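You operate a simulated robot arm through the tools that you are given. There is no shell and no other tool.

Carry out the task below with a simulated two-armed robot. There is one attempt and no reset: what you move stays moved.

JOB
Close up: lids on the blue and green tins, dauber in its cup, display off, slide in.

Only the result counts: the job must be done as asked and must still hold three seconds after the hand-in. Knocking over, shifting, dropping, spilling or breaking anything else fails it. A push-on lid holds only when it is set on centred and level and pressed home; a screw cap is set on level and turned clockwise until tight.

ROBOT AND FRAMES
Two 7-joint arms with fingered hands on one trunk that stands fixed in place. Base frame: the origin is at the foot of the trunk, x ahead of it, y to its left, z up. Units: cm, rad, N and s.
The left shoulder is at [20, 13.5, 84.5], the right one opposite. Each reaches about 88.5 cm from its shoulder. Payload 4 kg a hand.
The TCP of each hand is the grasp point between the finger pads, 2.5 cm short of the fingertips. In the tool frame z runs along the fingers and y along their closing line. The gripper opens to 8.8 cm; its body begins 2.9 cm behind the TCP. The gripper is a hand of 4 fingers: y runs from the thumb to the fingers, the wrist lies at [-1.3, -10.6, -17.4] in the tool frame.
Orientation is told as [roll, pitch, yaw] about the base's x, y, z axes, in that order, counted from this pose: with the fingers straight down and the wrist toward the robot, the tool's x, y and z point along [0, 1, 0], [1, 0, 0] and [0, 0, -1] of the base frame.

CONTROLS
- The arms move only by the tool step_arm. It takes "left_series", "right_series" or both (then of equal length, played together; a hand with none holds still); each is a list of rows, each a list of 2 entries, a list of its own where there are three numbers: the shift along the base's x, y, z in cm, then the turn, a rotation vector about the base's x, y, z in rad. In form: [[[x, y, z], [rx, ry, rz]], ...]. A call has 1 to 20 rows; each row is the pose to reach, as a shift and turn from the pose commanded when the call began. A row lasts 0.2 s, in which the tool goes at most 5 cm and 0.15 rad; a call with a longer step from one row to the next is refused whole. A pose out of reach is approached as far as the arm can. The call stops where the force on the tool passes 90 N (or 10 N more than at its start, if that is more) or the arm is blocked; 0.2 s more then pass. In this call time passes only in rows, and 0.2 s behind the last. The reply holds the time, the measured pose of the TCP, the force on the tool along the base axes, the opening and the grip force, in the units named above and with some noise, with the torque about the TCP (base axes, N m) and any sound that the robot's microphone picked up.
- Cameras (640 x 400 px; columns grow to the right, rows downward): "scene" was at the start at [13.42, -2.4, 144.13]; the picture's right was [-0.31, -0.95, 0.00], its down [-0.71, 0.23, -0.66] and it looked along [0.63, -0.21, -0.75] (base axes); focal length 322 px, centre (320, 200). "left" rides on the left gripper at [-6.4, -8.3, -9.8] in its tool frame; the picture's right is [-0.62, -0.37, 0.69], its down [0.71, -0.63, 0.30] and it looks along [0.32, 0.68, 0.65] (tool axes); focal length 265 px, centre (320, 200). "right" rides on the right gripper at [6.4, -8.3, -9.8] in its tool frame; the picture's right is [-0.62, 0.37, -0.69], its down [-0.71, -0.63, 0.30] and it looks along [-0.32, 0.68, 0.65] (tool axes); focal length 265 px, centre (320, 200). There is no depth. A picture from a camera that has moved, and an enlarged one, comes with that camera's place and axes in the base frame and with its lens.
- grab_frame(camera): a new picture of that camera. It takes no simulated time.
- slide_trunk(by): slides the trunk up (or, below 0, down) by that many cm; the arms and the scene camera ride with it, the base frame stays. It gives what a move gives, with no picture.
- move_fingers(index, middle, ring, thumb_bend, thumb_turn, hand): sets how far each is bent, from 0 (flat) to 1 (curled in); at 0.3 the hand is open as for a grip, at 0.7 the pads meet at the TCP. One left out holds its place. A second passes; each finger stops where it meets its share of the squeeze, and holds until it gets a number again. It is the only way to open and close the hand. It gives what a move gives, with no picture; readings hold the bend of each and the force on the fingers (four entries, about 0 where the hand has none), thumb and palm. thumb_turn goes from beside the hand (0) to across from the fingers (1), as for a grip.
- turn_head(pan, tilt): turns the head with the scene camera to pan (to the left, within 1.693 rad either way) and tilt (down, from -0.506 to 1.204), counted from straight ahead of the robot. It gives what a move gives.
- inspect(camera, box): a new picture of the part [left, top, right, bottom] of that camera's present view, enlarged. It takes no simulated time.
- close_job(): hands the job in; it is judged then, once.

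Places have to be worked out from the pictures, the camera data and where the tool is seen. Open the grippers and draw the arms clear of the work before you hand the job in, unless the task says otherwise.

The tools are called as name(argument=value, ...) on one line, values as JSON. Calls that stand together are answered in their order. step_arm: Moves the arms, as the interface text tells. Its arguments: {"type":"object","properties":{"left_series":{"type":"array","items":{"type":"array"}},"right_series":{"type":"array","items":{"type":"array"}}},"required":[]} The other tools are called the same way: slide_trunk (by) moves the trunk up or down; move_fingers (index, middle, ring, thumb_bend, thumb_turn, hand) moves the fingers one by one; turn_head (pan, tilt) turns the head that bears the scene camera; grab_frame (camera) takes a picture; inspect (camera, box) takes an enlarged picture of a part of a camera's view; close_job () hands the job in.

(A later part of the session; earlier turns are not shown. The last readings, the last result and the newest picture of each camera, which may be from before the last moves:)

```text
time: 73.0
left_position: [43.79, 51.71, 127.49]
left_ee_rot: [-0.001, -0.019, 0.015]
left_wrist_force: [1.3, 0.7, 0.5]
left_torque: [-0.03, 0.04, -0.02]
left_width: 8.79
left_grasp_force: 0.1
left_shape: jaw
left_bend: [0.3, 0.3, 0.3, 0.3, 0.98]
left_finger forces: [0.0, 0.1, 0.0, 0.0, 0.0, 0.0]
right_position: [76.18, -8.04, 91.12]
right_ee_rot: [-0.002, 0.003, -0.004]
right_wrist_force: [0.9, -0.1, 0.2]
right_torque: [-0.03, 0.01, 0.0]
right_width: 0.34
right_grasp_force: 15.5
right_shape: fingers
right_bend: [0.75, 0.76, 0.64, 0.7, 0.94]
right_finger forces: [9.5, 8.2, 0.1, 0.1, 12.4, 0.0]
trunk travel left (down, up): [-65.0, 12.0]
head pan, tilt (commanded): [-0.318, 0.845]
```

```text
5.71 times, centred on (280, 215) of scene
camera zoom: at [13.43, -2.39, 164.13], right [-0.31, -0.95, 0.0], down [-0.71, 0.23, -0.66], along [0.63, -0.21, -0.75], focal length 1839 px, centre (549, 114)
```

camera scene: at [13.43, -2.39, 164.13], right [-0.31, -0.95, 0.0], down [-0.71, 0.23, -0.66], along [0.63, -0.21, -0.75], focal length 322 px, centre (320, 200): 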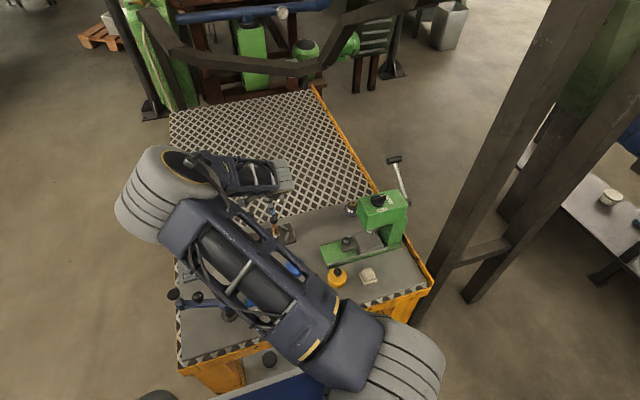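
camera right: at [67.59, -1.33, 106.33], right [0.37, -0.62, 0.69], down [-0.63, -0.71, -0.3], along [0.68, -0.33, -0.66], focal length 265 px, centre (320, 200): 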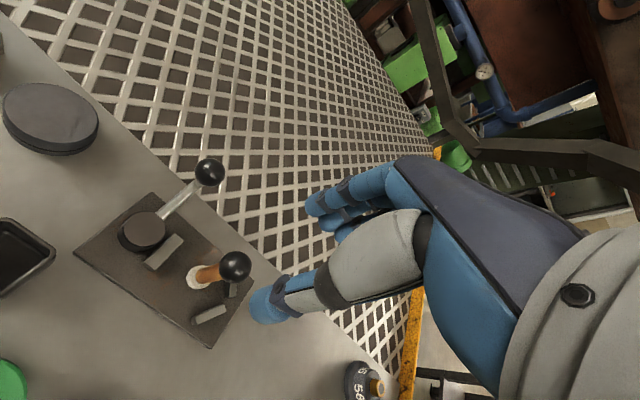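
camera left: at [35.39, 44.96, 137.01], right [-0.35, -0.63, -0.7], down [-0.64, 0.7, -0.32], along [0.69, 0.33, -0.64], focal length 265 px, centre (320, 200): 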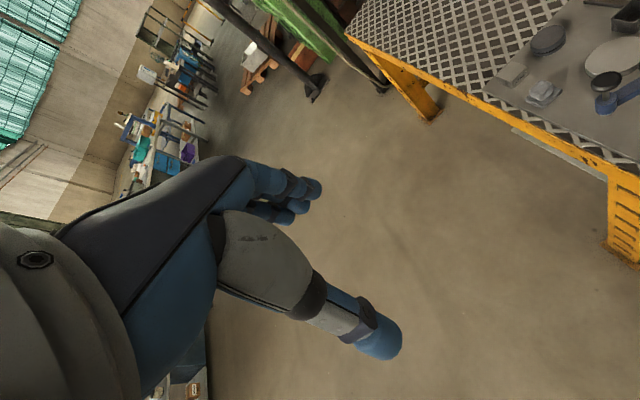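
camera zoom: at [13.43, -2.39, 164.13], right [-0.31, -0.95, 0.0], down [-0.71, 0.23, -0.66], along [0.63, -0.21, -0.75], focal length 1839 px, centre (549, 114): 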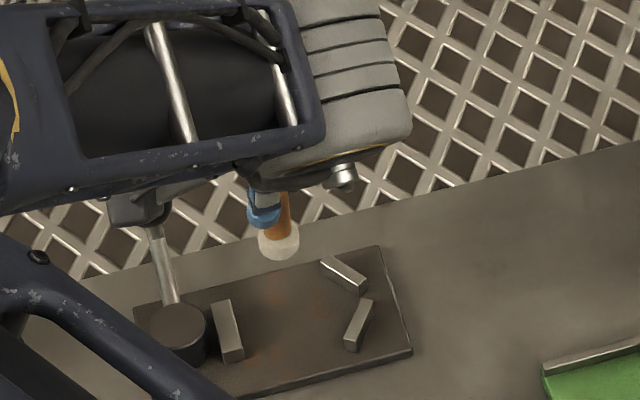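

The dauber hangs upright, its tip about [+0.15,+0.45] from the TCP. I carry it above the square cup centred at [69.8,3.3].

step_arm(right_series=[[[-2, 1.5, 0.5], [0, 0, 0]], [[-4, 3.5, 0.5], [0, 0, 0]], [[-5.5, 6, 0.5], [0, 0, 0]], [[-6.3, 8.5, 0.5], [0, 0, 0]], [[-6.53, 10.89, 0.5], [0, 0, 0]], [[-6.53, 10.89, 0], [0, 0, 0]], [[-6.53, 10.89, 0], [0, 0, 0]]])

grab_frame(camera="right")

inspect(camera="right", box=[150, 150, 390, 350])

inspect(camera="scene", box=[200, 220, 300, 290])

```text
time: 74.6
left_position: [43.82, 51.66, 127.46]
left_ee_rot: [-0.003, -0.018, 0.015]
left_wrist_force: [-0.8, 0.1, -1.1]
left_torque: [-0.01, -0.01, 0.01]
left_width: 8.78
left_grasp_force: 0.0
left_shape: jaw
left_bend: [0.3, 0.3, 0.3, 0.3, 0.98]
left_finger forces: [0.1, 0.1, 0.0, 0.0, 0.0, 0.0]
right_position: [69.65, 2.84, 91.27]
right_ee_rot: [0.0, 0.005, -0.001]
right_wrist_force: [-0.4, 0.2, 0.0]
right_torque: [-0.01, -0.03, 0.01]
right_width: 0.37
right_grasp_force: 14.8
right_shape: fingers
right_bend: [0.75, 0.76, 0.64, 0.7, 0.94]
right_finger forces: [9.5, 8.1, 0.1, 0.0, 12.3, 0.0]
trunk travel left (down, up): [-65.0, 12.0]
head pan, tilt (commanded): [-0.318, 0.845]
```

```text
taken
camera right: at [61.41, 9.47, 101.07], right [0.37, -0.62, 0.69], down [-0.63, -0.71, -0.3], along [0.68, -0.33, -0.66], focal length 265 px, centre (320, 200)
```

right: 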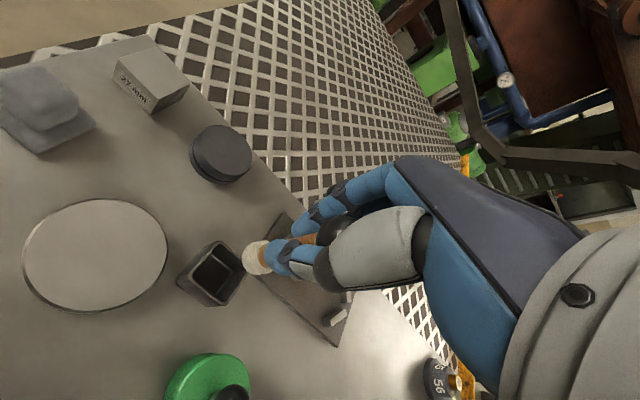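

```text
2.00 times, centred on (270, 250) of right
camera zoom: at [61.41, 9.47, 101.07], right [0.37, -0.62, 0.69], down [-0.63, -0.71, -0.3], along [0.68, -0.33, -0.66], focal length 531 px, centre (420, 100)
```

zoom: 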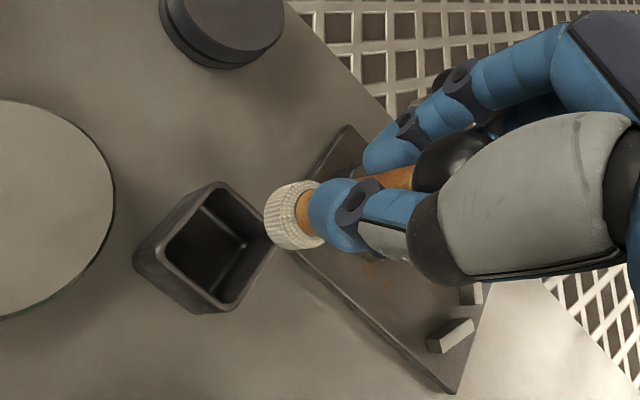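

```text
5.71 times, centred on (250, 255) of scene
camera zoom: at [13.42, -2.39, 164.13], right [-0.31, -0.95, 0.0], down [-0.71, 0.23, -0.66], along [0.63, -0.21, -0.75], focal length 1839 px, centre (720, -114)
```

zoom: 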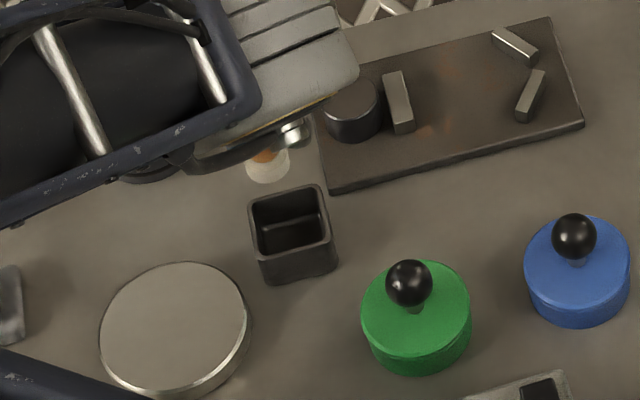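

The predicted cup axis coincides with the dauber's tip in the hand camera. I lower it toward the cup and pause just as the tip enters.

step_arm(right_series=[[[0, 0, -1.5], [0, 0, 0]], [[0, 0, -3], [0, 0, 0]], [[0, 0, -4.2], [0, 0, 0]], [[0, 0, -4.8], [0, 0, 0]], [[0, 0, -4.8], [0, 0, 0]]])

inspect(camera="right", box=[180, 190, 340, 290])

inspect(camera="scene", box=[220, 235, 284, 275])

```text
time: 75.8
left_position: [43.81, 51.67, 127.57]
left_ee_rot: [-0.002, -0.021, 0.014]
left_wrist_force: [0.1, -0.3, 0.6]
left_torque: [-0.01, -0.02, 0.02]
left_width: 8.79
left_grasp_force: 0.1
left_shape: jaw
left_bend: [0.3, 0.3, 0.3, 0.3, 0.98]
left_finger forces: [0.1, 0.1, 0.1, 0.0, 0.0, 0.0]
right_position: [69.74, 2.82, 86.48]
right_ee_rot: [-0.001, 0.005, -0.002]
right_wrist_force: [0.2, 0.0, -0.3]
right_torque: [0.02, 0.02, -0.04]
right_width: 0.35
right_grasp_force: 15.7
right_shape: fingers
right_bend: [0.75, 0.76, 0.64, 0.7, 0.94]
right_finger forces: [9.3, 8.3, 0.1, 0.1, 12.1, 0.1]
trunk travel left (down, up): [-65.0, 12.0]
head pan, tilt (commanded): [-0.318, 0.845]
```

```text
4.00 times, centred on (260, 240) of right
camera zoom: at [61.39, 9.42, 96.34], right [0.37, -0.62, 0.69], down [-0.63, -0.71, -0.3], along [0.68, -0.33, -0.66], focal length 1062 px, centre (560, 40)
```

zoom: 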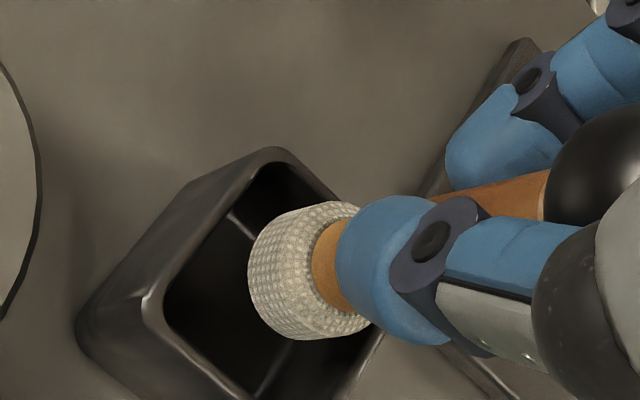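

```text
10.00 times, centred on (252, 255) of scene
camera zoom: at [13.42, -2.39, 164.13], right [-0.31, -0.95, 0.0], down [-0.71, 0.23, -0.66], along [0.63, -0.21, -0.75], focal length 3218 px, centre (1000, -350)
```

zoom: 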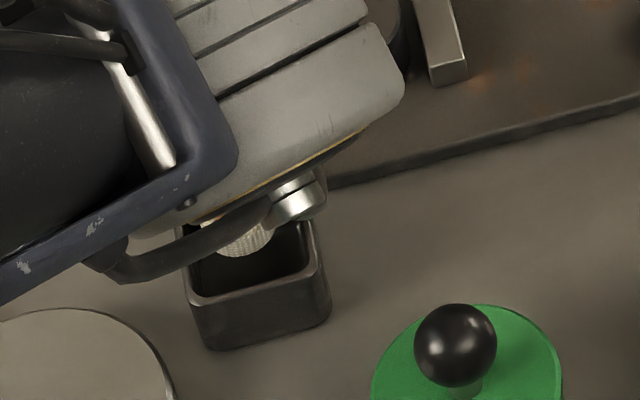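

The tip is right over the cup's opening. I lower slowly into the cup, watching the force.

step_arm(right_series=[[[0, 0, -0.5], [0, 0, 0]], [[0, 0, -1.0], [0, 0, 0]], [[0, 0, -1.5], [0, 0, 0]], [[0, 0, -2.0], [0, 0, 0]], [[0, 0, -2.3], [0, 0, 0]], [[0, 0, -2.3], [0, 0, 0]]])

inspect(camera="right", box=[180, 190, 340, 290])

inspect(camera="scene", box=[220, 235, 284, 275])

```text
time: 77.2
left_position: [43.85, 51.62, 127.5]
left_ee_rot: [-0.001, -0.017, 0.015]
left_wrist_force: [-0.2, 0.8, 0.3]
left_torque: [0.01, 0.01, 0.01]
left_width: 8.77
left_grasp_force: 0.0
left_shape: jaw
left_bend: [0.3, 0.3, 0.3, 0.3, 0.98]
left_finger forces: [0.0, 0.0, 0.1, 0.0, 0.0, 0.1]
right_position: [69.71, 2.82, 84.02]
right_ee_rot: [-0.002, 0.003, -0.004]
right_wrist_force: [0.3, 0.4, -0.8]
right_torque: [-0.01, -0.01, 0.02]
right_width: 0.36
right_grasp_force: 14.8
right_shape: fingers
right_bend: [0.75, 0.76, 0.64, 0.7, 0.94]
right_finger forces: [9.4, 8.3, 0.0, 0.0, 12.1, 0.1]
trunk travel left (down, up): [-65.0, 12.0]
head pan, tilt (commanded): [-0.318, 0.845]
```

```text
4.00 times, centred on (260, 240) of right
camera zoom: at [61.49, 9.42, 93.88], right [0.37, -0.62, 0.69], down [-0.63, -0.71, -0.3], along [0.68, -0.33, -0.66], focal length 1062 px, centre (560, 40)
```

zoom: 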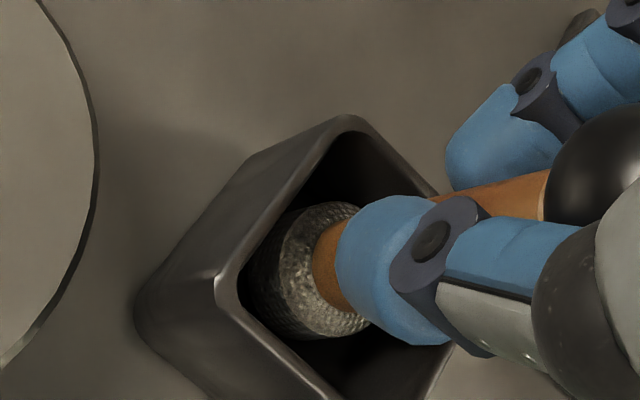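

```text
10.00 times, centred on (252, 255) of scene
camera zoom: at [13.42, -2.39, 164.13], right [-0.31, -0.95, 0.0], down [-0.71, 0.23, -0.66], along [0.63, -0.21, -0.75], focal length 3218 px, centre (1000, -350)
```

zoom: 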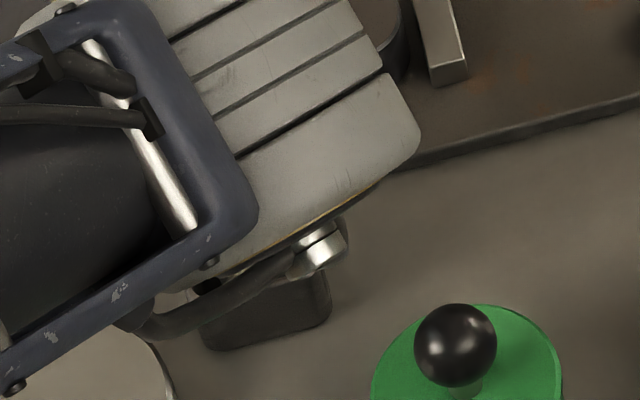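

The tip is inside the cup without touching. I lower further in small steps to find the cup floor.

step_arm(right_series=[[[0, 0, -0.2], [0, 0, 0]], [[0, 0, -0.35], [0, 0, 0]], [[0, 0, -0.35], [0, 0, 0]]])

inspect(camera="right", box=[180, 190, 340, 290])

```text
time: 78.0
left_position: [43.83, 51.71, 127.5]
left_ee_rot: [-0.001, -0.02, 0.016]
left_wrist_force: [-0.4, 0.2, -0.7]
left_torque: [0.0, -0.02, 0.0]
left_width: 8.77
left_grasp_force: 0.0
left_shape: jaw
left_bend: [0.3, 0.3, 0.3, 0.3, 0.98]
left_finger forces: [0.1, 0.1, 0.0, 0.0, 0.1, 0.0]
right_position: [69.83, 2.88, 83.75]
right_ee_rot: [-0.002, 0.0, -0.004]
right_wrist_force: [2.1, -0.1, 7.6]
right_torque: [0.09, 0.0, 0.01]
right_width: 0.27
right_grasp_force: 14.4
right_shape: fingers
right_bend: [0.75, 0.76, 0.64, 0.71, 0.94]
right_finger forces: [9.8, 6.2, 0.1, 0.0, 12.3, 0.1]
trunk travel left (down, up): [-65.0, 12.0]
head pan, tilt (commanded): [-0.318, 0.845]
```

```text
4.00 times, centred on (260, 240) of right
camera zoom: at [61.55, 9.42, 93.62], right [0.37, -0.62, 0.69], down [-0.63, -0.71, -0.3], along [0.68, -0.33, -0.65], focal length 1062 px, centre (560, 40)
```

zoom: 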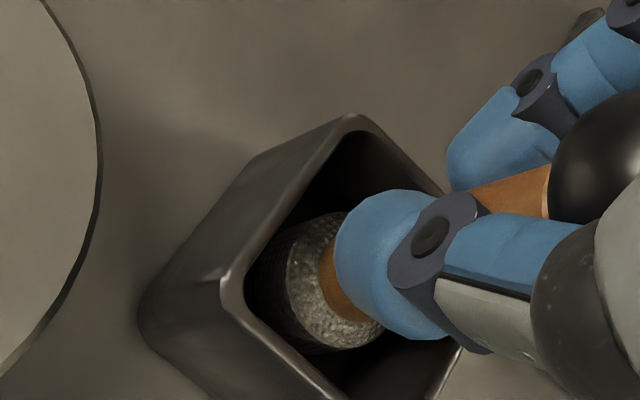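

Contact at 7.6 N: the dauber's tip rests on the cup floor. I open the hand gradually to let it stand.

move_fingers(hand="right", index=0.66, middle=0.66, ring=0.62, thumb_bend=0.66)

inspect(camera="right", box=[180, 150, 420, 350])

```text
time: 79.0
left_position: [43.85, 51.6, 127.53]
left_ee_rot: [-0.002, -0.018, 0.016]
left_wrist_force: [-0.3, 0.6, 0.1]
left_torque: [0.0, -0.02, 0.02]
left_width: 8.79
left_grasp_force: 0.1
left_shape: jaw
left_bend: [0.3, 0.3, 0.3, 0.3, 0.98]
left_finger forces: [0.1, 0.0, 0.1, 0.0, 0.1, 0.0]
right_position: [69.84, 2.88, 83.72]
right_ee_rot: [0.001, 0.004, -0.001]
right_wrist_force: [-0.4, 0.3, 0.2]
right_torque: [0.02, 0.0, -0.01]
right_width: 0.74
right_grasp_force: 0.3
right_shape: fingers
right_bend: [0.66, 0.66, 0.62, 0.66, 0.97]
right_finger forces: [0.0, 0.0, 0.0, 0.0, 0.1, 0.1]
trunk travel left (down, up): [-65.0, 12.0]
head pan, tilt (commanded): [-0.318, 0.845]
```

```text
2.00 times, centred on (300, 250) of right
camera zoom: at [61.52, 9.41, 93.55], right [0.37, -0.62, 0.69], down [-0.63, -0.71, -0.3], along [0.68, -0.33, -0.66], focal length 531 px, centre (360, 100)
```

zoom: 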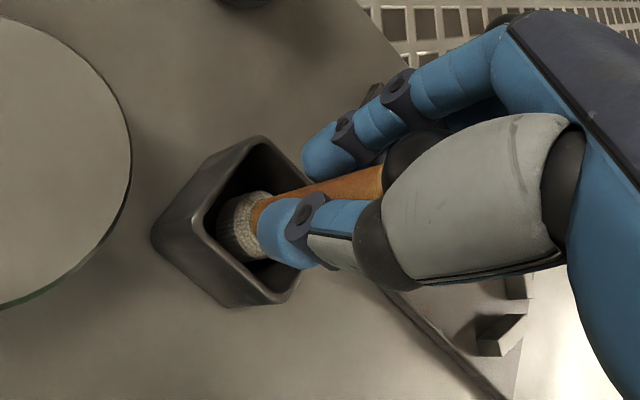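

Released: no force, and the dauber stands in the cup. I open wider, then check before lifting.

move_fingers(hand="right", index=0.45, middle=0.45, ring=0.45, thumb_bend=0.45)

inspect(camera="right", box=[180, 150, 420, 350])

```text
time: 80.0
left_position: [43.94, 51.68, 127.42]
left_ee_rot: [-0.001, -0.017, 0.015]
left_wrist_force: [0.4, -0.6, -0.7]
left_torque: [0.02, 0.0, 0.02]
left_width: 8.79
left_grasp_force: 0.1
left_shape: jaw
left_bend: [0.3, 0.3, 0.3, 0.3, 0.98]
left_finger forces: [0.0, 0.1, 0.1, 0.0, 0.1, 0.0]
right_position: [69.84, 2.81, 83.75]
right_ee_rot: [0.002, 0.004, -0.001]
right_wrist_force: [0.8, 0.2, -1.0]
right_torque: [-0.01, 0.02, 0.03]
right_width: 5.21
right_grasp_force: 0.0
right_shape: fingers
right_bend: [0.45, 0.45, 0.45, 0.45, 0.97]
right_finger forces: [0.0, 0.0, 0.0, 0.0, 0.0, 0.0]
trunk travel left (down, up): [-65.0, 12.0]
head pan, tilt (commanded): [-0.318, 0.845]
```

```text
2.00 times, centred on (300, 250) of right
camera zoom: at [61.52, 9.41, 93.56], right [0.37, -0.62, 0.69], down [-0.63, -0.71, -0.3], along [0.68, -0.33, -0.66], focal length 531 px, centre (360, 100)
```

zoom: 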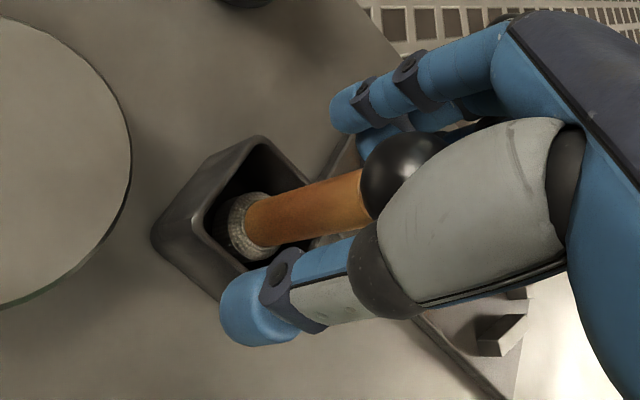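

The dauber stands upright in the cup with the fingers clear. I lift the hand straight up.

step_arm(right_series=[[[0, 0, 1], [0, 0, 0]], [[0, 0, 2.5], [0, 0, 0]], [[0, 0, 4.5], [0, 0, 0]], [[0, 0, 7], [0, 0, 0]], [[0, 0, 10], [0, 0, 0]], [[0, 0, 13], [0, 0, 0]]])

grab_frame(camera="right")

inspect(camera="scene", box=[200, 220, 320, 310])

```text
time: 81.4
left_position: [43.89, 51.67, 127.49]
left_ee_rot: [-0.002, -0.017, 0.016]
left_wrist_force: [0.3, 0.3, 0.2]
left_torque: [0.01, 0.03, 0.02]
left_width: 8.78
left_grasp_force: 0.1
left_shape: jaw
left_bend: [0.3, 0.3, 0.3, 0.3, 0.98]
left_finger forces: [0.0, 0.0, 0.1, 0.1, 0.0, 0.0]
right_position: [69.79, 2.77, 96.93]
right_ee_rot: [-0.001, 0.003, -0.003]
right_wrist_force: [0.9, 0.1, -0.5]
right_torque: [0.02, -0.01, 0.0]
right_width: 5.25
right_grasp_force: 0.0
right_shape: fingers
right_bend: [0.45, 0.45, 0.45, 0.45, 0.97]
right_finger forces: [0.1, 0.0, 0.0, 0.0, 0.0, 0.1]
trunk travel left (down, up): [-65.0, 12.0]
head pan, tilt (commanded): [-0.318, 0.845]
```

```text
taken
camera right: at [61.53, 9.3, 106.77], right [0.37, -0.62, 0.69], down [-0.63, -0.71, -0.3], along [0.68, -0.33, -0.66], focal length 265 px, centre (320, 200)
```

right: 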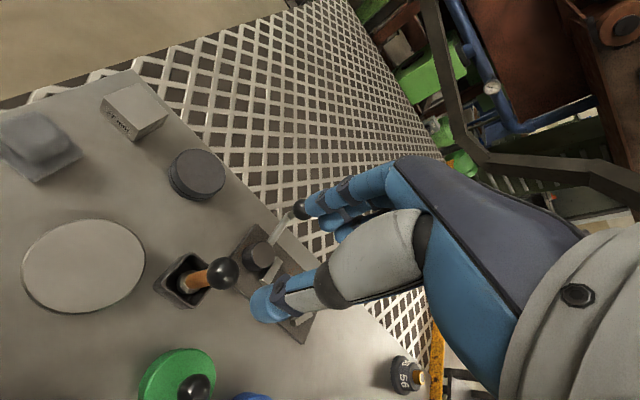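

```text
4.44 times, centred on (260, 265) of scene
camera zoom: at [13.44, -2.38, 164.13], right [-0.31, -0.95, 0.0], down [-0.71, 0.23, -0.66], along [0.63, -0.21, -0.75], focal length 1430 px, centre (587, -89)
```

zoom: 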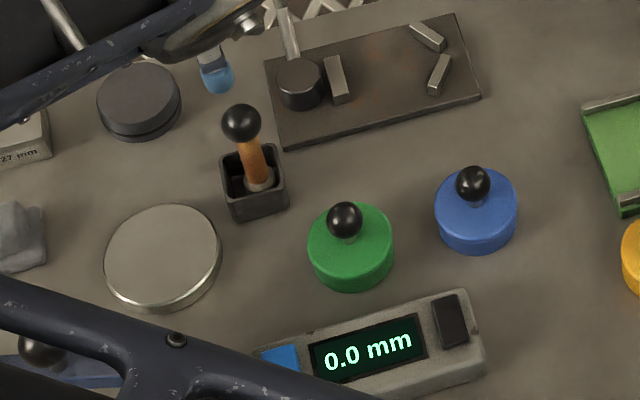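

The dauber stands in its cup and both lids are on. Now the display: I zoom in on its black switch from both cameras.

inspect(camera="scene", box=[280, 280, 304, 303])

inspect(camera="scene", box=[244, 280, 308, 320])

```text
16.00 times, centred on (292, 292) of scene
camera zoom: at [13.44, -2.38, 164.13], right [-0.31, -0.95, 0.0], down [-0.71, 0.23, -0.66], along [0.63, -0.21, -0.75], focal length 5149 px, centre (768, -1264)
```

zoom: 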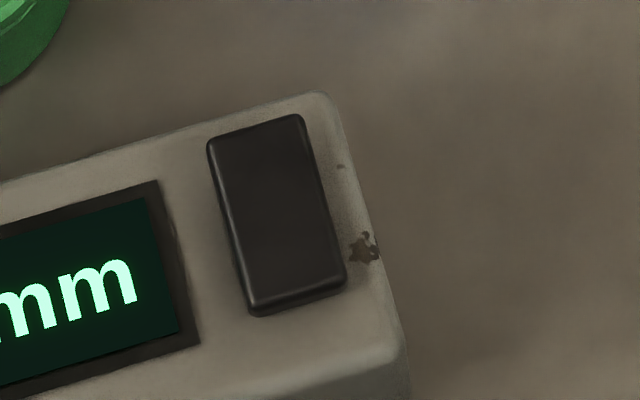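

```text
10.00 times, centred on (276, 300) of scene
camera zoom: at [13.44, -2.38, 164.13], right [-0.31, -0.95, 0.0], down [-0.71, 0.23, -0.66], along [0.63, -0.21, -0.75], focal length 3218 px, centre (760, -800)
```

zoom: 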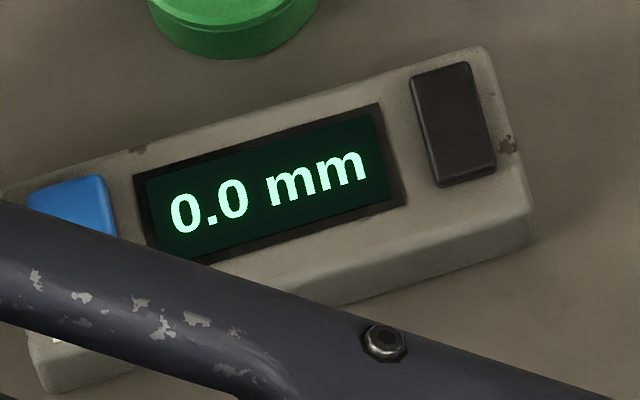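

The switch is a black rocker about 1.7 × 3.2 cm, long side along x, centred near [54.4,-6.85]. I move the right hand above the display with a yaw that keeps the wrist well away from the shoulder.

step_arm(right_series=[[[-1, -1, 2], [0, 0, 0.1]], [[-3, -2.5, 3], [0, 0, 0.22]], [[-5, -4, 3], [0, 0, 0.35]], [[-7, -5.5, 3], [0, 0, 0.48]], [[-9, -7, 3], [0, 0, 0.61]], [[-11, -9, 3], [0, 0, 0.74]], [[-12.8, -10.5, 3], [0, 0, 0.87]], [[-14.5, -12, 3], [0, 0, 1.0]], [[-14.5, -12, 3], [0, 0, 1.0]]])

grab_frame(camera="scene")

grab_frame(camera="right")

```text
time: 83.4
left_position: [43.85, 51.67, 127.41]
left_ee_rot: [-0.002, -0.019, 0.017]
left_wrist_force: [0.7, -0.8, 1.1]
left_torque: [-0.02, 0.04, 0.01]
left_width: 8.78
left_grasp_force: 0.0
left_shape: jaw
left_bend: [0.3, 0.3, 0.3, 0.3, 0.98]
left_finger forces: [0.1, 0.1, 0.0, 0.0, 0.0, 0.1]
right_position: [55.01, -8.97, 99.95]
right_ee_rot: [0.0, 0.002, 1.0]
right_wrist_force: [-0.5, 0.3, -0.5]
right_torque: [-0.02, -0.02, 0.0]
right_width: 5.21
right_grasp_force: 0.0
right_shape: fingers
right_bend: [0.45, 0.45, 0.45, 0.45, 0.97]
right_finger forces: [0.1, 0.1, 0.1, 0.1, 0.1, 0.0]
trunk travel left (down, up): [-65.0, 12.0]
head pan, tilt (commanded): [-0.318, 0.845]
```

```text
taken
camera scene: at [13.42, -2.39, 164.13], right [-0.31, -0.95, 0.0], down [-0.71, 0.23, -0.66], along [0.63, -0.21, -0.75], focal length 322 px, centre (320, 200)
```

scene: 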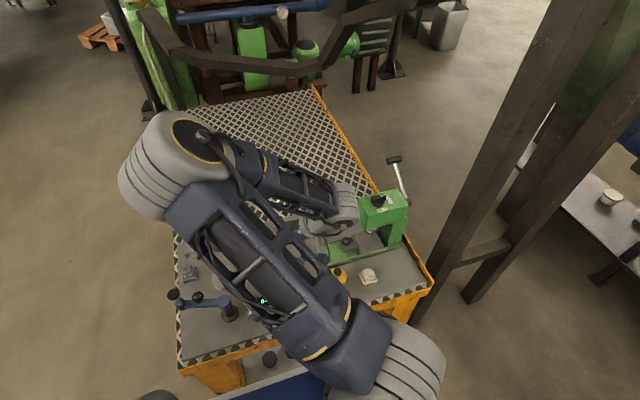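

```text
taken
camera right: at [45.14, -12.36, 109.72], right [0.72, -0.02, 0.69], down [0.26, -0.92, -0.3], along [0.64, 0.4, -0.66], focal length 265 px, centre (320, 200)
```

right: 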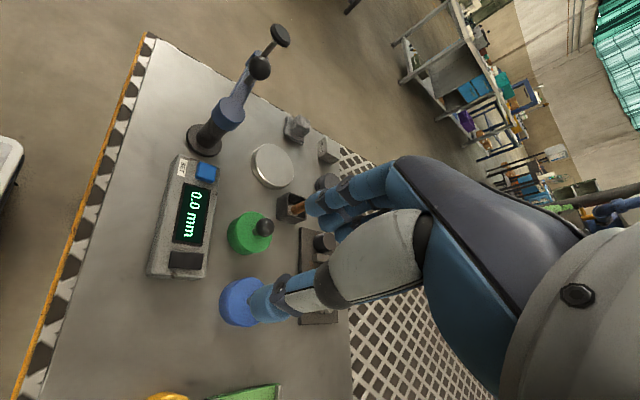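

Reached without trouble, and the display is visible in the hand camera. I zoom in on the switch from this angle, and set the fingers so that only the index finger extends.

inspect(camera="right", box=[150, 230, 222, 285])

move_fingers(hand="right", index=0.45, middle=1.0, ring=1.0, thumb_bend=0.3, thumb_turn=0.3)

grab_frame(camera="right")

```text
7.27 times, centred on (186, 258) of right
camera zoom: at [45.14, -12.36, 109.72], right [0.72, -0.02, 0.69], down [0.26, -0.92, -0.3], along [0.64, 0.4, -0.66], focal length 1930 px, centre (1294, -218)
```

zoom: 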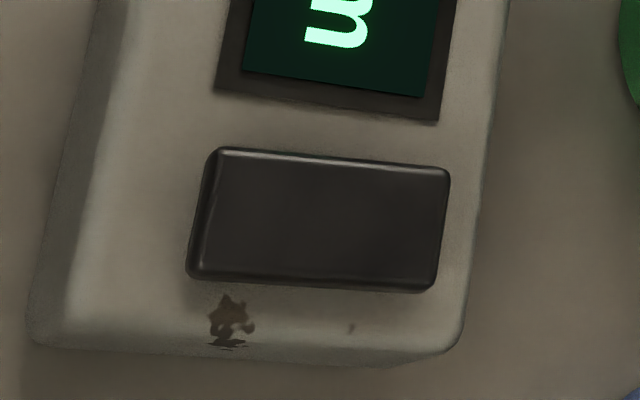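

```text
time: 84.4
left_position: [43.81, 51.59, 127.48]
left_ee_rot: [-0.001, -0.018, 0.016]
left_wrist_force: [0.7, -0.5, -1.4]
left_torque: [-0.02, 0.0, -0.03]
left_width: 8.76
left_grasp_force: 0.1
left_shape: jaw
left_bend: [0.3, 0.3, 0.3, 0.3, 0.98]
left_finger forces: [0.0, 0.0, 0.0, 0.0, 0.0, 0.0]
right_position: [55.15, -8.98, 99.96]
right_ee_rot: [0.002, 0.001, 0.998]
right_wrist_force: [0.3, 0.2, 0.4]
right_torque: [0.03, 0.02, -0.01]
right_width: 9.48
right_grasp_force: 0.0
right_shape: fingers
right_bend: [0.45, 1.0, 1.0, 0.3, 0.29]
right_finger forces: [0.0, 0.1, 0.1, 0.0, 0.0, 0.0]
trunk travel left (down, up): [-65.0, 12.0]
head pan, tilt (commanded): [-0.318, 0.845]
```

```text
taken
camera right: at [45.17, -12.34, 109.72], right [0.72, -0.02, 0.69], down [0.26, -0.92, -0.3], along [0.64, 0.4, -0.66], focal length 265 px, centre (320, 200)
```

right: 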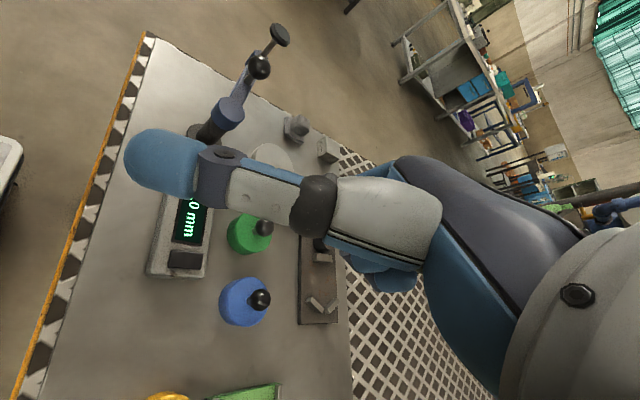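

The thumb turned out sideways, which is in the way. I put it back across and curl it, leaving only the index finger extended.

move_fingers(hand="right", index=0.45, middle=1.0, ring=1.0, thumb_bend=0.95, thumb_turn=1.0)

grab_frame(camera="right")

inspect(camera="right", box=[220, 150, 420, 330])

```text
time: 85.4
left_position: [43.82, 51.78, 127.47]
left_ee_rot: [-0.001, -0.016, 0.015]
left_wrist_force: [0.5, 0.7, -1.0]
left_torque: [0.02, 0.01, -0.01]
left_width: 8.76
left_grasp_force: 0.1
left_shape: jaw
left_bend: [0.3, 0.3, 0.3, 0.3, 0.98]
left_finger forces: [0.0, 0.1, 0.0, 0.1, 0.0, 0.0]
right_position: [55.12, -8.97, 99.84]
right_ee_rot: [-0.002, 0.004, 0.996]
right_wrist_force: [-0.5, 0.6, 0.7]
right_torque: [0.04, 0.0, 0.01]
right_width: 1.16
right_grasp_force: 0.1
right_shape: fingers
right_bend: [0.43, 1.0, 1.0, 0.93, 1.0]
right_finger forces: [0.0, 0.0, 0.0, 0.1, 0.1, 0.0]
trunk travel left (down, up): [-65.0, 12.0]
head pan, tilt (commanded): [-0.318, 0.845]
```

```text
taken
camera right: at [45.17, -12.34, 109.72], right [0.72, -0.02, 0.69], down [0.26, -0.92, -0.3], along [0.64, 0.4, -0.66], focal length 265 px, centre (320, 200)
```

right: 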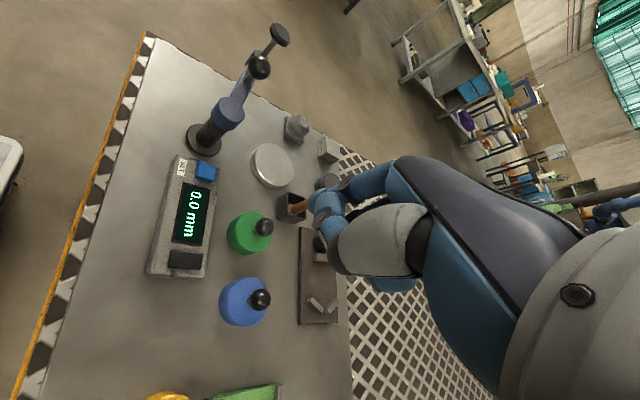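

```text
2.22 times, centred on (320, 240) of right
camera zoom: at [45.17, -12.34, 109.72], right [0.72, -0.02, 0.69], down [0.26, -0.92, -0.3], along [0.64, 0.4, -0.66], focal length 590 px, centre (320, 111)
```

zoom: 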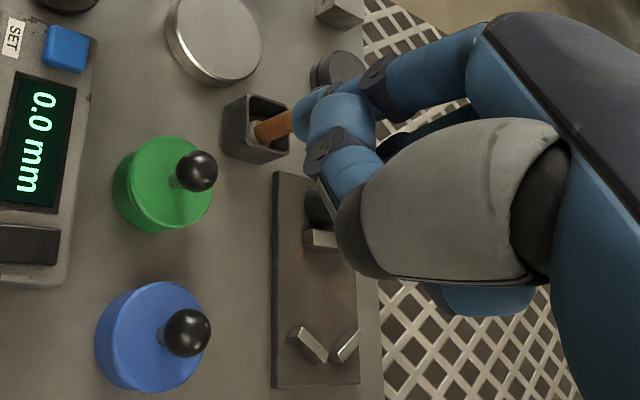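

The index fingertip is now the lowest point. Before pressing I want to know which end of the rocker is raised, so I take a sharper zoom of it from both cameras.

inspect(camera="right", box=[166, 244, 206, 274])

inspect(camera="scene", box=[282, 282, 302, 302])

```text
13.33 times, centred on (186, 259) of right
camera zoom: at [45.17, -12.34, 109.72], right [0.72, -0.02, 0.69], down [0.26, -0.92, -0.3], along [0.64, 0.4, -0.66], focal length 3539 px, centre (2107, -587)
```

zoom: 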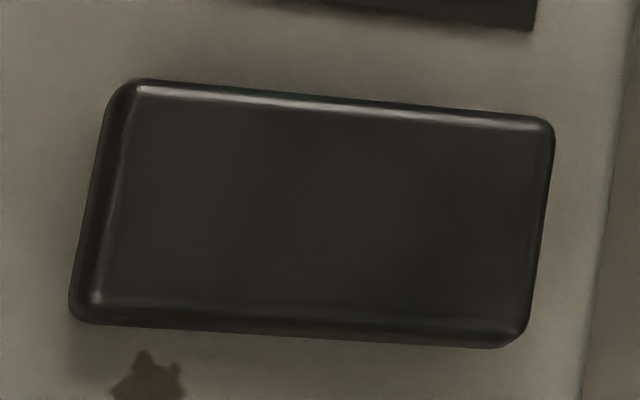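

```text
16.00 times, centred on (292, 292) of scene
camera zoom: at [13.42, -2.39, 164.13], right [-0.31, -0.95, 0.0], down [-0.71, 0.23, -0.66], along [0.63, -0.21, -0.75], focal length 5149 px, centre (768, -1272)
```

zoom: 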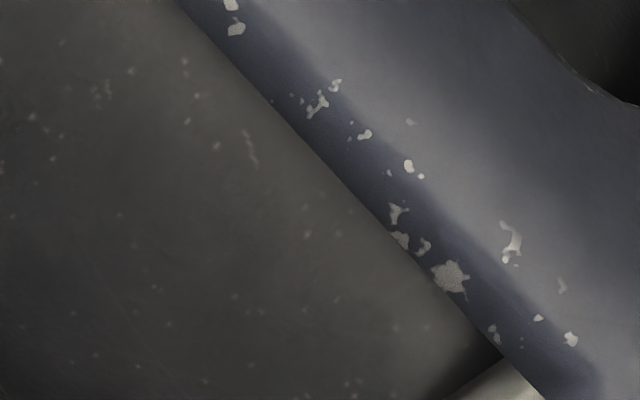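

The near end of the rocker stands slightly taller than the far end, so the near end is the one to press. I bring the index fingertip above that end and descend partway.

step_arm(right_series=[[[-0.8, -0.4, -2], [0, 0, 0]], [[-1.6, -0.8, -4], [0, 0, 0]], [[-2.3, -1.0, -7], [0, 0, 0]], [[-2.3, -1.0, -10], [0, 0, 0]], [[-2.3, -1.0, -10], [0, 0, 0]]])

grab_frame(camera="right")

grab_frame(camera="scene")

```text
time: 86.6
left_position: [43.9, 51.72, 127.47]
left_ee_rot: [-0.001, -0.02, 0.015]
left_wrist_force: [0.2, 0.8, 0.2]
left_torque: [0.01, 0.02, 0.01]
left_width: 8.76
left_grasp_force: 0.0
left_shape: jaw
left_bend: [0.3, 0.3, 0.3, 0.3, 0.98]
left_finger forces: [0.0, 0.1, 0.1, 0.1, 0.0, 0.0]
right_position: [53.06, -9.84, 89.6]
right_ee_rot: [0.0, 0.003, 0.998]
right_wrist_force: [-0.1, -0.6, 0.0]
right_torque: [0.0, 0.01, 0.01]
right_width: 1.22
right_grasp_force: 0.1
right_shape: fingers
right_bend: [0.43, 1.0, 1.0, 0.93, 1.0]
right_finger forces: [0.1, 0.0, 0.1, 0.1, 0.0, 0.1]
trunk travel left (down, up): [-65.0, 12.0]
head pan, tilt (commanded): [-0.318, 0.845]
```

```text
taken
camera right: at [43.14, -13.24, 99.44], right [0.72, -0.02, 0.69], down [0.26, -0.92, -0.3], along [0.64, 0.4, -0.66], focal length 265 px, centre (320, 200)
```

right: 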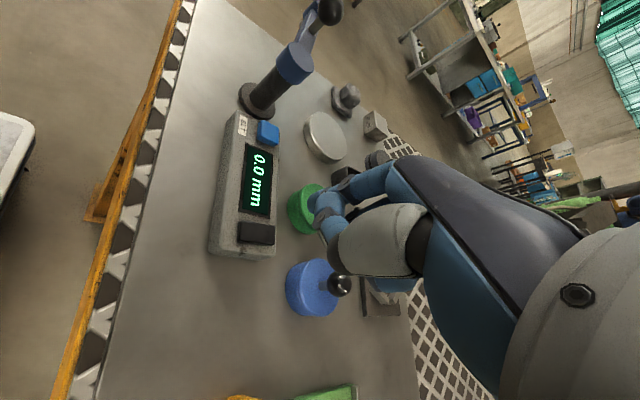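

```text
taken
camera scene: at [13.42, -2.39, 164.13], right [-0.31, -0.95, 0.0], down [-0.71, 0.23, -0.66], along [0.63, -0.21, -0.75], focal length 322 px, centre (320, 200)
```

scene: 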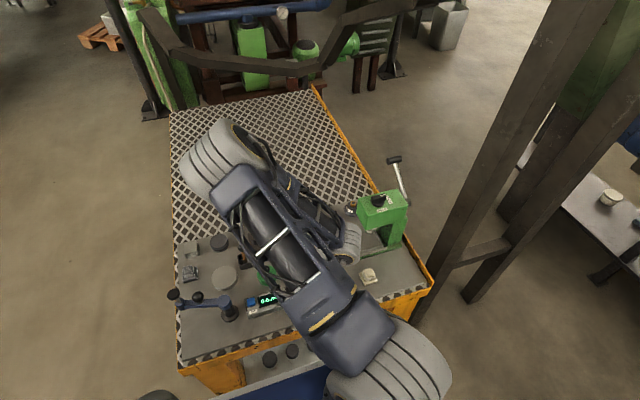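

The fingertip is close to above the rocker. I zoom in to refine the aim before pressing.

inspect(camera="right", box=[220, 170, 360, 260])

```text
4.44 times, centred on (290, 215) of right
camera zoom: at [43.14, -13.24, 99.44], right [0.72, -0.02, 0.69], down [0.26, -0.92, -0.3], along [0.64, 0.4, -0.66], focal length 1180 px, centre (453, 133)
```

zoom: 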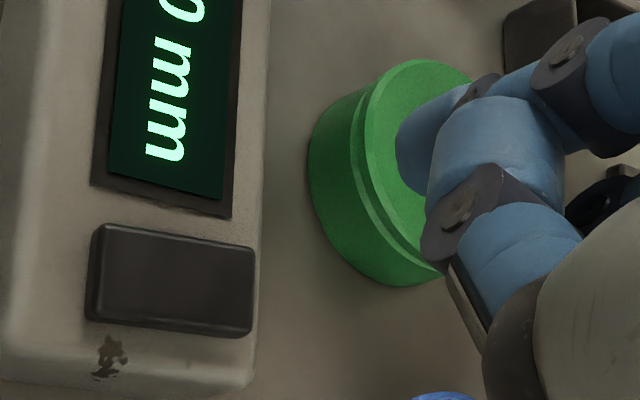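

The curled thumb overlaps the index tip. I open the thumb away (nothing stands below it there), so that the index alone will touch.

move_fingers(hand="right", index=0.45, thumb_bend=0.35, thumb_turn=1.0)

grab_frame(camera="right")

inspect(camera="right", box=[220, 170, 360, 260])

```text
time: 87.6
left_position: [43.96, 51.61, 127.47]
left_ee_rot: [-0.002, -0.016, 0.017]
left_wrist_force: [-0.5, -0.4, -0.5]
left_torque: [0.03, -0.01, -0.02]
left_width: 8.78
left_grasp_force: 0.1
left_shape: jaw
left_bend: [0.3, 0.3, 0.3, 0.3, 0.98]
left_finger forces: [0.1, 0.0, 0.0, 0.0, 0.0, 0.0]
right_position: [52.91, -9.81, 89.66]
right_ee_rot: [0.001, 0.004, 0.998]
right_wrist_force: [0.0, -0.9, 0.2]
right_torque: [-0.01, 0.02, 0.0]
right_width: 6.35
right_grasp_force: 0.2
right_shape: fingers
right_bend: [0.45, 1.0, 1.0, 0.35, 0.98]
right_finger forces: [0.1, 0.0, 0.0, 0.0, 0.0, 0.0]
trunk travel left (down, up): [-65.0, 12.0]
head pan, tilt (commanded): [-0.318, 0.845]
```

```text
taken
camera right: at [43.15, -13.24, 99.46], right [0.72, -0.02, 0.69], down [0.26, -0.92, -0.3], along [0.64, 0.4, -0.66], focal length 265 px, centre (320, 200)
```

right: 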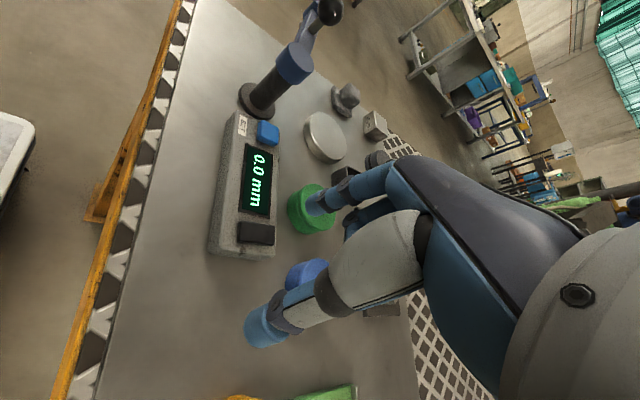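

```text
4.44 times, centred on (290, 215) of right
camera zoom: at [43.15, -13.24, 99.46], right [0.72, -0.02, 0.69], down [0.26, -0.92, -0.3], along [0.64, 0.4, -0.66], focal length 1180 px, centre (453, 133)
```

zoom: 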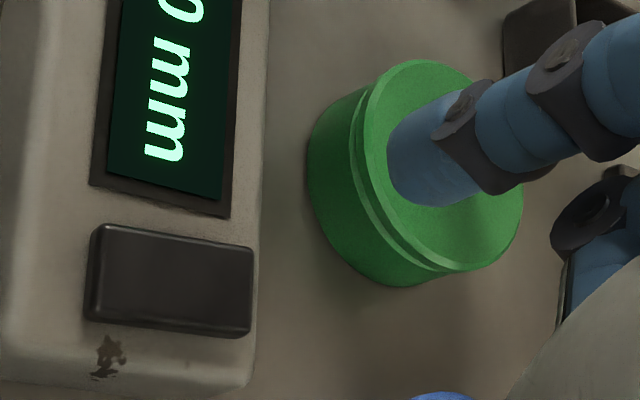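

The index tip is now clear of the thumb and I place it at about [+1.0,+3.3] from the TCP. I shift to aim at the rocker's near end and descend to about 1.5 cm above it.

step_arm(right_series=[[[-0.5, -0.25, -1.5], [0, 0, 0]], [[-0.5, -0.25, -3], [0, 0, 0]], [[-0.5, -0.25, -4.5], [0, 0, 0]], [[-0.5, -0.25, -5], [0, 0, 0]], [[-0.5, -0.25, -5], [0, 0, 0]]])

inspect(camera="right", box=[220, 160, 380, 260])

grab_frame(camera="right")

```text
time: 88.8
left_position: [43.82, 51.71, 127.48]
left_ee_rot: [-0.003, -0.019, 0.017]
left_wrist_force: [0.1, 0.3, -0.2]
left_torque: [0.0, 0.02, -0.01]
left_width: 8.8
left_grasp_force: 0.0
left_shape: jaw
left_bend: [0.3, 0.3, 0.3, 0.3, 0.98]
left_finger forces: [0.0, 0.0, 0.1, 0.1, 0.0, 0.0]
right_position: [52.47, -10.27, 84.75]
right_ee_rot: [-0.002, 0.003, 0.998]
right_wrist_force: [-0.3, 0.4, 0.4]
right_torque: [0.0, -0.01, -0.03]
right_width: 6.33
right_grasp_force: 0.1
right_shape: fingers
right_bend: [0.45, 1.0, 1.0, 0.35, 0.98]
right_finger forces: [0.0, 0.1, 0.1, 0.0, 0.0, 0.0]
trunk travel left (down, up): [-65.0, 12.0]
head pan, tilt (commanded): [-0.318, 0.845]
```

```text
4.00 times, centred on (300, 210) of right
camera zoom: at [42.55, -13.71, 94.56], right [0.72, -0.02, 0.69], down [0.26, -0.92, -0.3], along [0.64, 0.4, -0.66], focal length 1062 px, centre (400, 160)
```

zoom: 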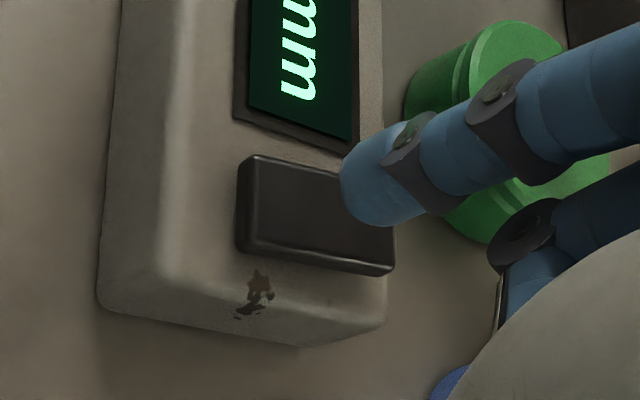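

```text
taken
camera right: at [42.55, -13.71, 94.56], right [0.72, -0.02, 0.69], down [0.26, -0.92, -0.3], along [0.64, 0.4, -0.66], focal length 265 px, centre (320, 200)
```

right: 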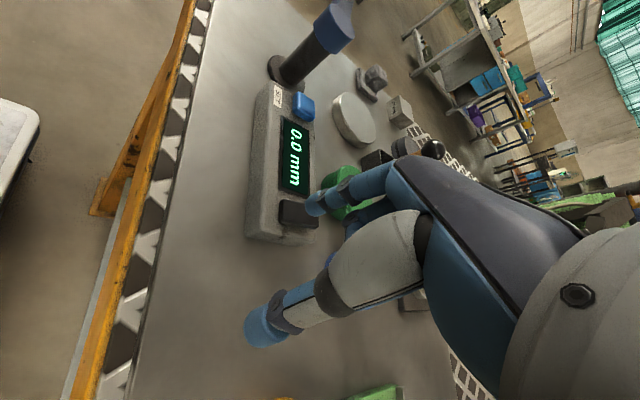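

The view confirms the near end is the raised one and the fingertip is lined up with it. I lower in small steps to press it.

step_arm(right_series=[[[0, 0, -0.6], [0, 0, 0]], [[0, 0, -1.1], [0, 0, 0]], [[0, 0, -1.4], [0, 0, 0]], [[0, 0, -1.4], [0, 0, 0]]])

inspect(camera="right", box=[240, 160, 400, 260])

```text
time: 89.8
left_position: [43.76, 51.67, 127.48]
left_ee_rot: [-0.002, -0.019, 0.015]
left_wrist_force: [0.4, -0.4, -0.1]
left_torque: [0.02, -0.01, -0.02]
left_width: 8.78
left_grasp_force: 0.1
left_shape: jaw
left_bend: [0.3, 0.3, 0.3, 0.3, 0.98]
left_finger forces: [0.0, 0.1, 0.0, 0.0, 0.0, 0.0]
right_position: [52.51, -10.37, 83.39]
right_ee_rot: [0.001, 0.005, 0.998]
right_wrist_force: [0.1, 0.0, 0.4]
right_torque: [0.01, 0.0, 0.0]
right_width: 6.32
right_grasp_force: 0.1
right_shape: fingers
right_bend: [0.45, 1.0, 1.0, 0.35, 0.98]
right_finger forces: [0.1, 0.1, 0.0, 0.1, 0.1, 0.0]
trunk travel left (down, up): [-65.0, 12.0]
head pan, tilt (commanded): [-0.318, 0.845]
```

```text
4.00 times, centred on (320, 210) of right
camera zoom: at [42.56, -13.75, 93.17], right [0.72, -0.02, 0.69], down [0.26, -0.92, -0.3], along [0.64, 0.4, -0.66], focal length 1062 px, centre (320, 160)
```

zoom: 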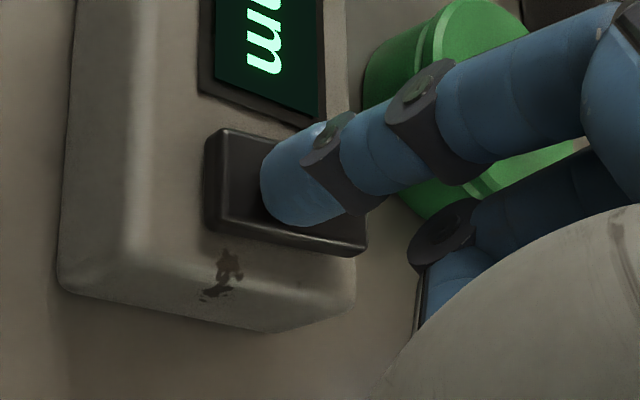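

No contact yet. I continue down in 0.2 cm steps.

step_arm(right_series=[[[0, 0.05, -0.2], [0, 0, 0]], [[0, 0.05, -0.4], [0, 0, 0]], [[0, 0.05, -0.6], [0, 0, 0]], [[0, 0.05, -0.6], [0, 0, 0]]])

inspect(camera="right", box=[240, 150, 400, 250])

```text
time: 90.8
left_position: [43.66, 51.67, 127.67]
left_ee_rot: [-0.002, -0.021, 0.016]
left_wrist_force: [0.4, -0.3, 0.6]
left_torque: [-0.01, -0.03, -0.01]
left_width: 8.79
left_grasp_force: 0.1
left_shape: jaw
left_bend: [0.3, 0.3, 0.3, 0.3, 0.98]
left_finger forces: [0.0, 0.0, 0.0, 0.0, 0.1, 0.0]
right_position: [52.36, -10.28, 83.12]
right_ee_rot: [-0.005, -0.009, 0.997]
right_wrist_force: [-14.4, -10.4, 83.9]
right_torque: [2.4, -1.21, 0.28]
right_width: 6.21
right_grasp_force: 42.7
right_shape: fingers
right_bend: [0.47, 1.0, 1.0, 0.35, 0.98]
right_finger forces: [85.4, 0.0, 0.0, 0.0, 0.0, 0.0]
trunk travel left (down, up): [-65.0, 12.0]
head pan, tilt (commanded): [-0.318, 0.845]
```

```text
4.00 times, centred on (320, 200) of right
camera zoom: at [42.49, -13.72, 92.9], right [0.72, -0.03, 0.7], down [0.26, -0.92, -0.31], along [0.65, 0.4, -0.65], focal length 1062 px, centre (320, 200)
```

zoom: 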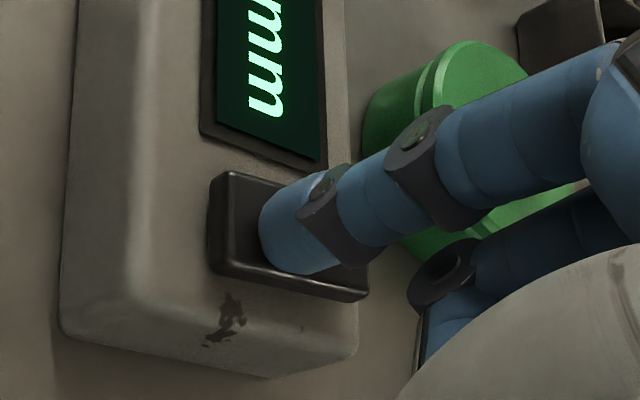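

That is 84 N with no click, so I probably pressed too near the pivot or on the wrong end. I lift off at once.

step_arm(right_series=[[[0, 0, 0.5], [0, 0, 0]], [[0, 0, 1.0], [0, 0, 0]], [[0, 0, 2.5], [0, 0, 0]], [[0, 0, 2.5], [0, 0, 0]]])

inspect(camera="right", box=[220, 130, 380, 240])

grab_frame(camera="scene")

```text
time: 91.8
left_position: [43.82, 51.75, 127.49]
left_ee_rot: [-0.002, -0.019, 0.015]
left_wrist_force: [0.3, -0.1, -0.1]
left_torque: [0.02, 0.0, 0.01]
left_width: 8.8
left_grasp_force: 0.1
left_shape: jaw
left_bend: [0.3, 0.3, 0.3, 0.3, 0.98]
left_finger forces: [0.0, 0.0, 0.1, 0.0, 0.0, 0.1]
right_position: [52.37, -10.35, 85.13]
right_ee_rot: [0.001, 0.003, 0.999]
right_wrist_force: [1.0, 0.4, -0.1]
right_torque: [-0.03, 0.01, -0.02]
right_width: 6.33
right_grasp_force: 0.1
right_shape: fingers
right_bend: [0.45, 1.0, 1.0, 0.35, 0.98]
right_finger forces: [0.0, 0.0, 0.1, 0.0, 0.0, 0.0]
trunk travel left (down, up): [-65.0, 12.0]
head pan, tilt (commanded): [-0.318, 0.845]
```

```text
3.64 times, centred on (300, 185) of right
camera zoom: at [42.49, -13.73, 95.06], right [0.72, -0.02, 0.69], down [0.26, -0.92, -0.3], along [0.64, 0.4, -0.66], focal length 965 px, centre (393, 254)
```

zoom: 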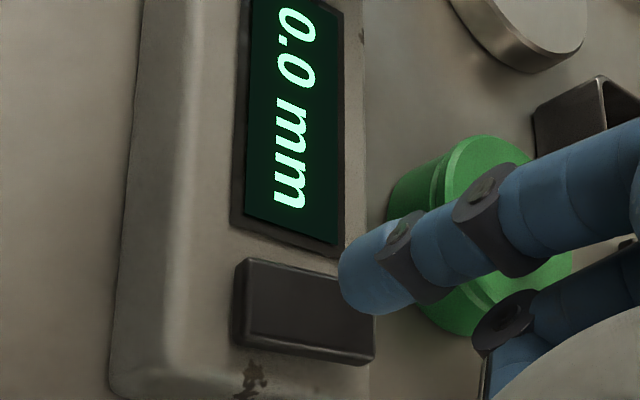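

```text
taken
camera scene: at [13.43, -2.39, 164.12], right [-0.31, -0.95, 0.0], down [-0.71, 0.23, -0.66], along [0.63, -0.21, -0.75], focal length 322 px, centre (320, 200)
```

scene: 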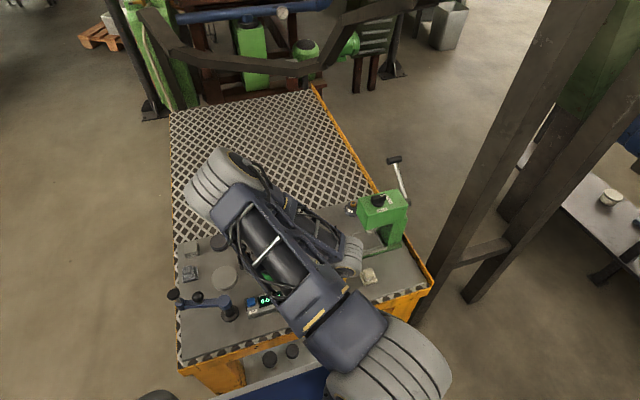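

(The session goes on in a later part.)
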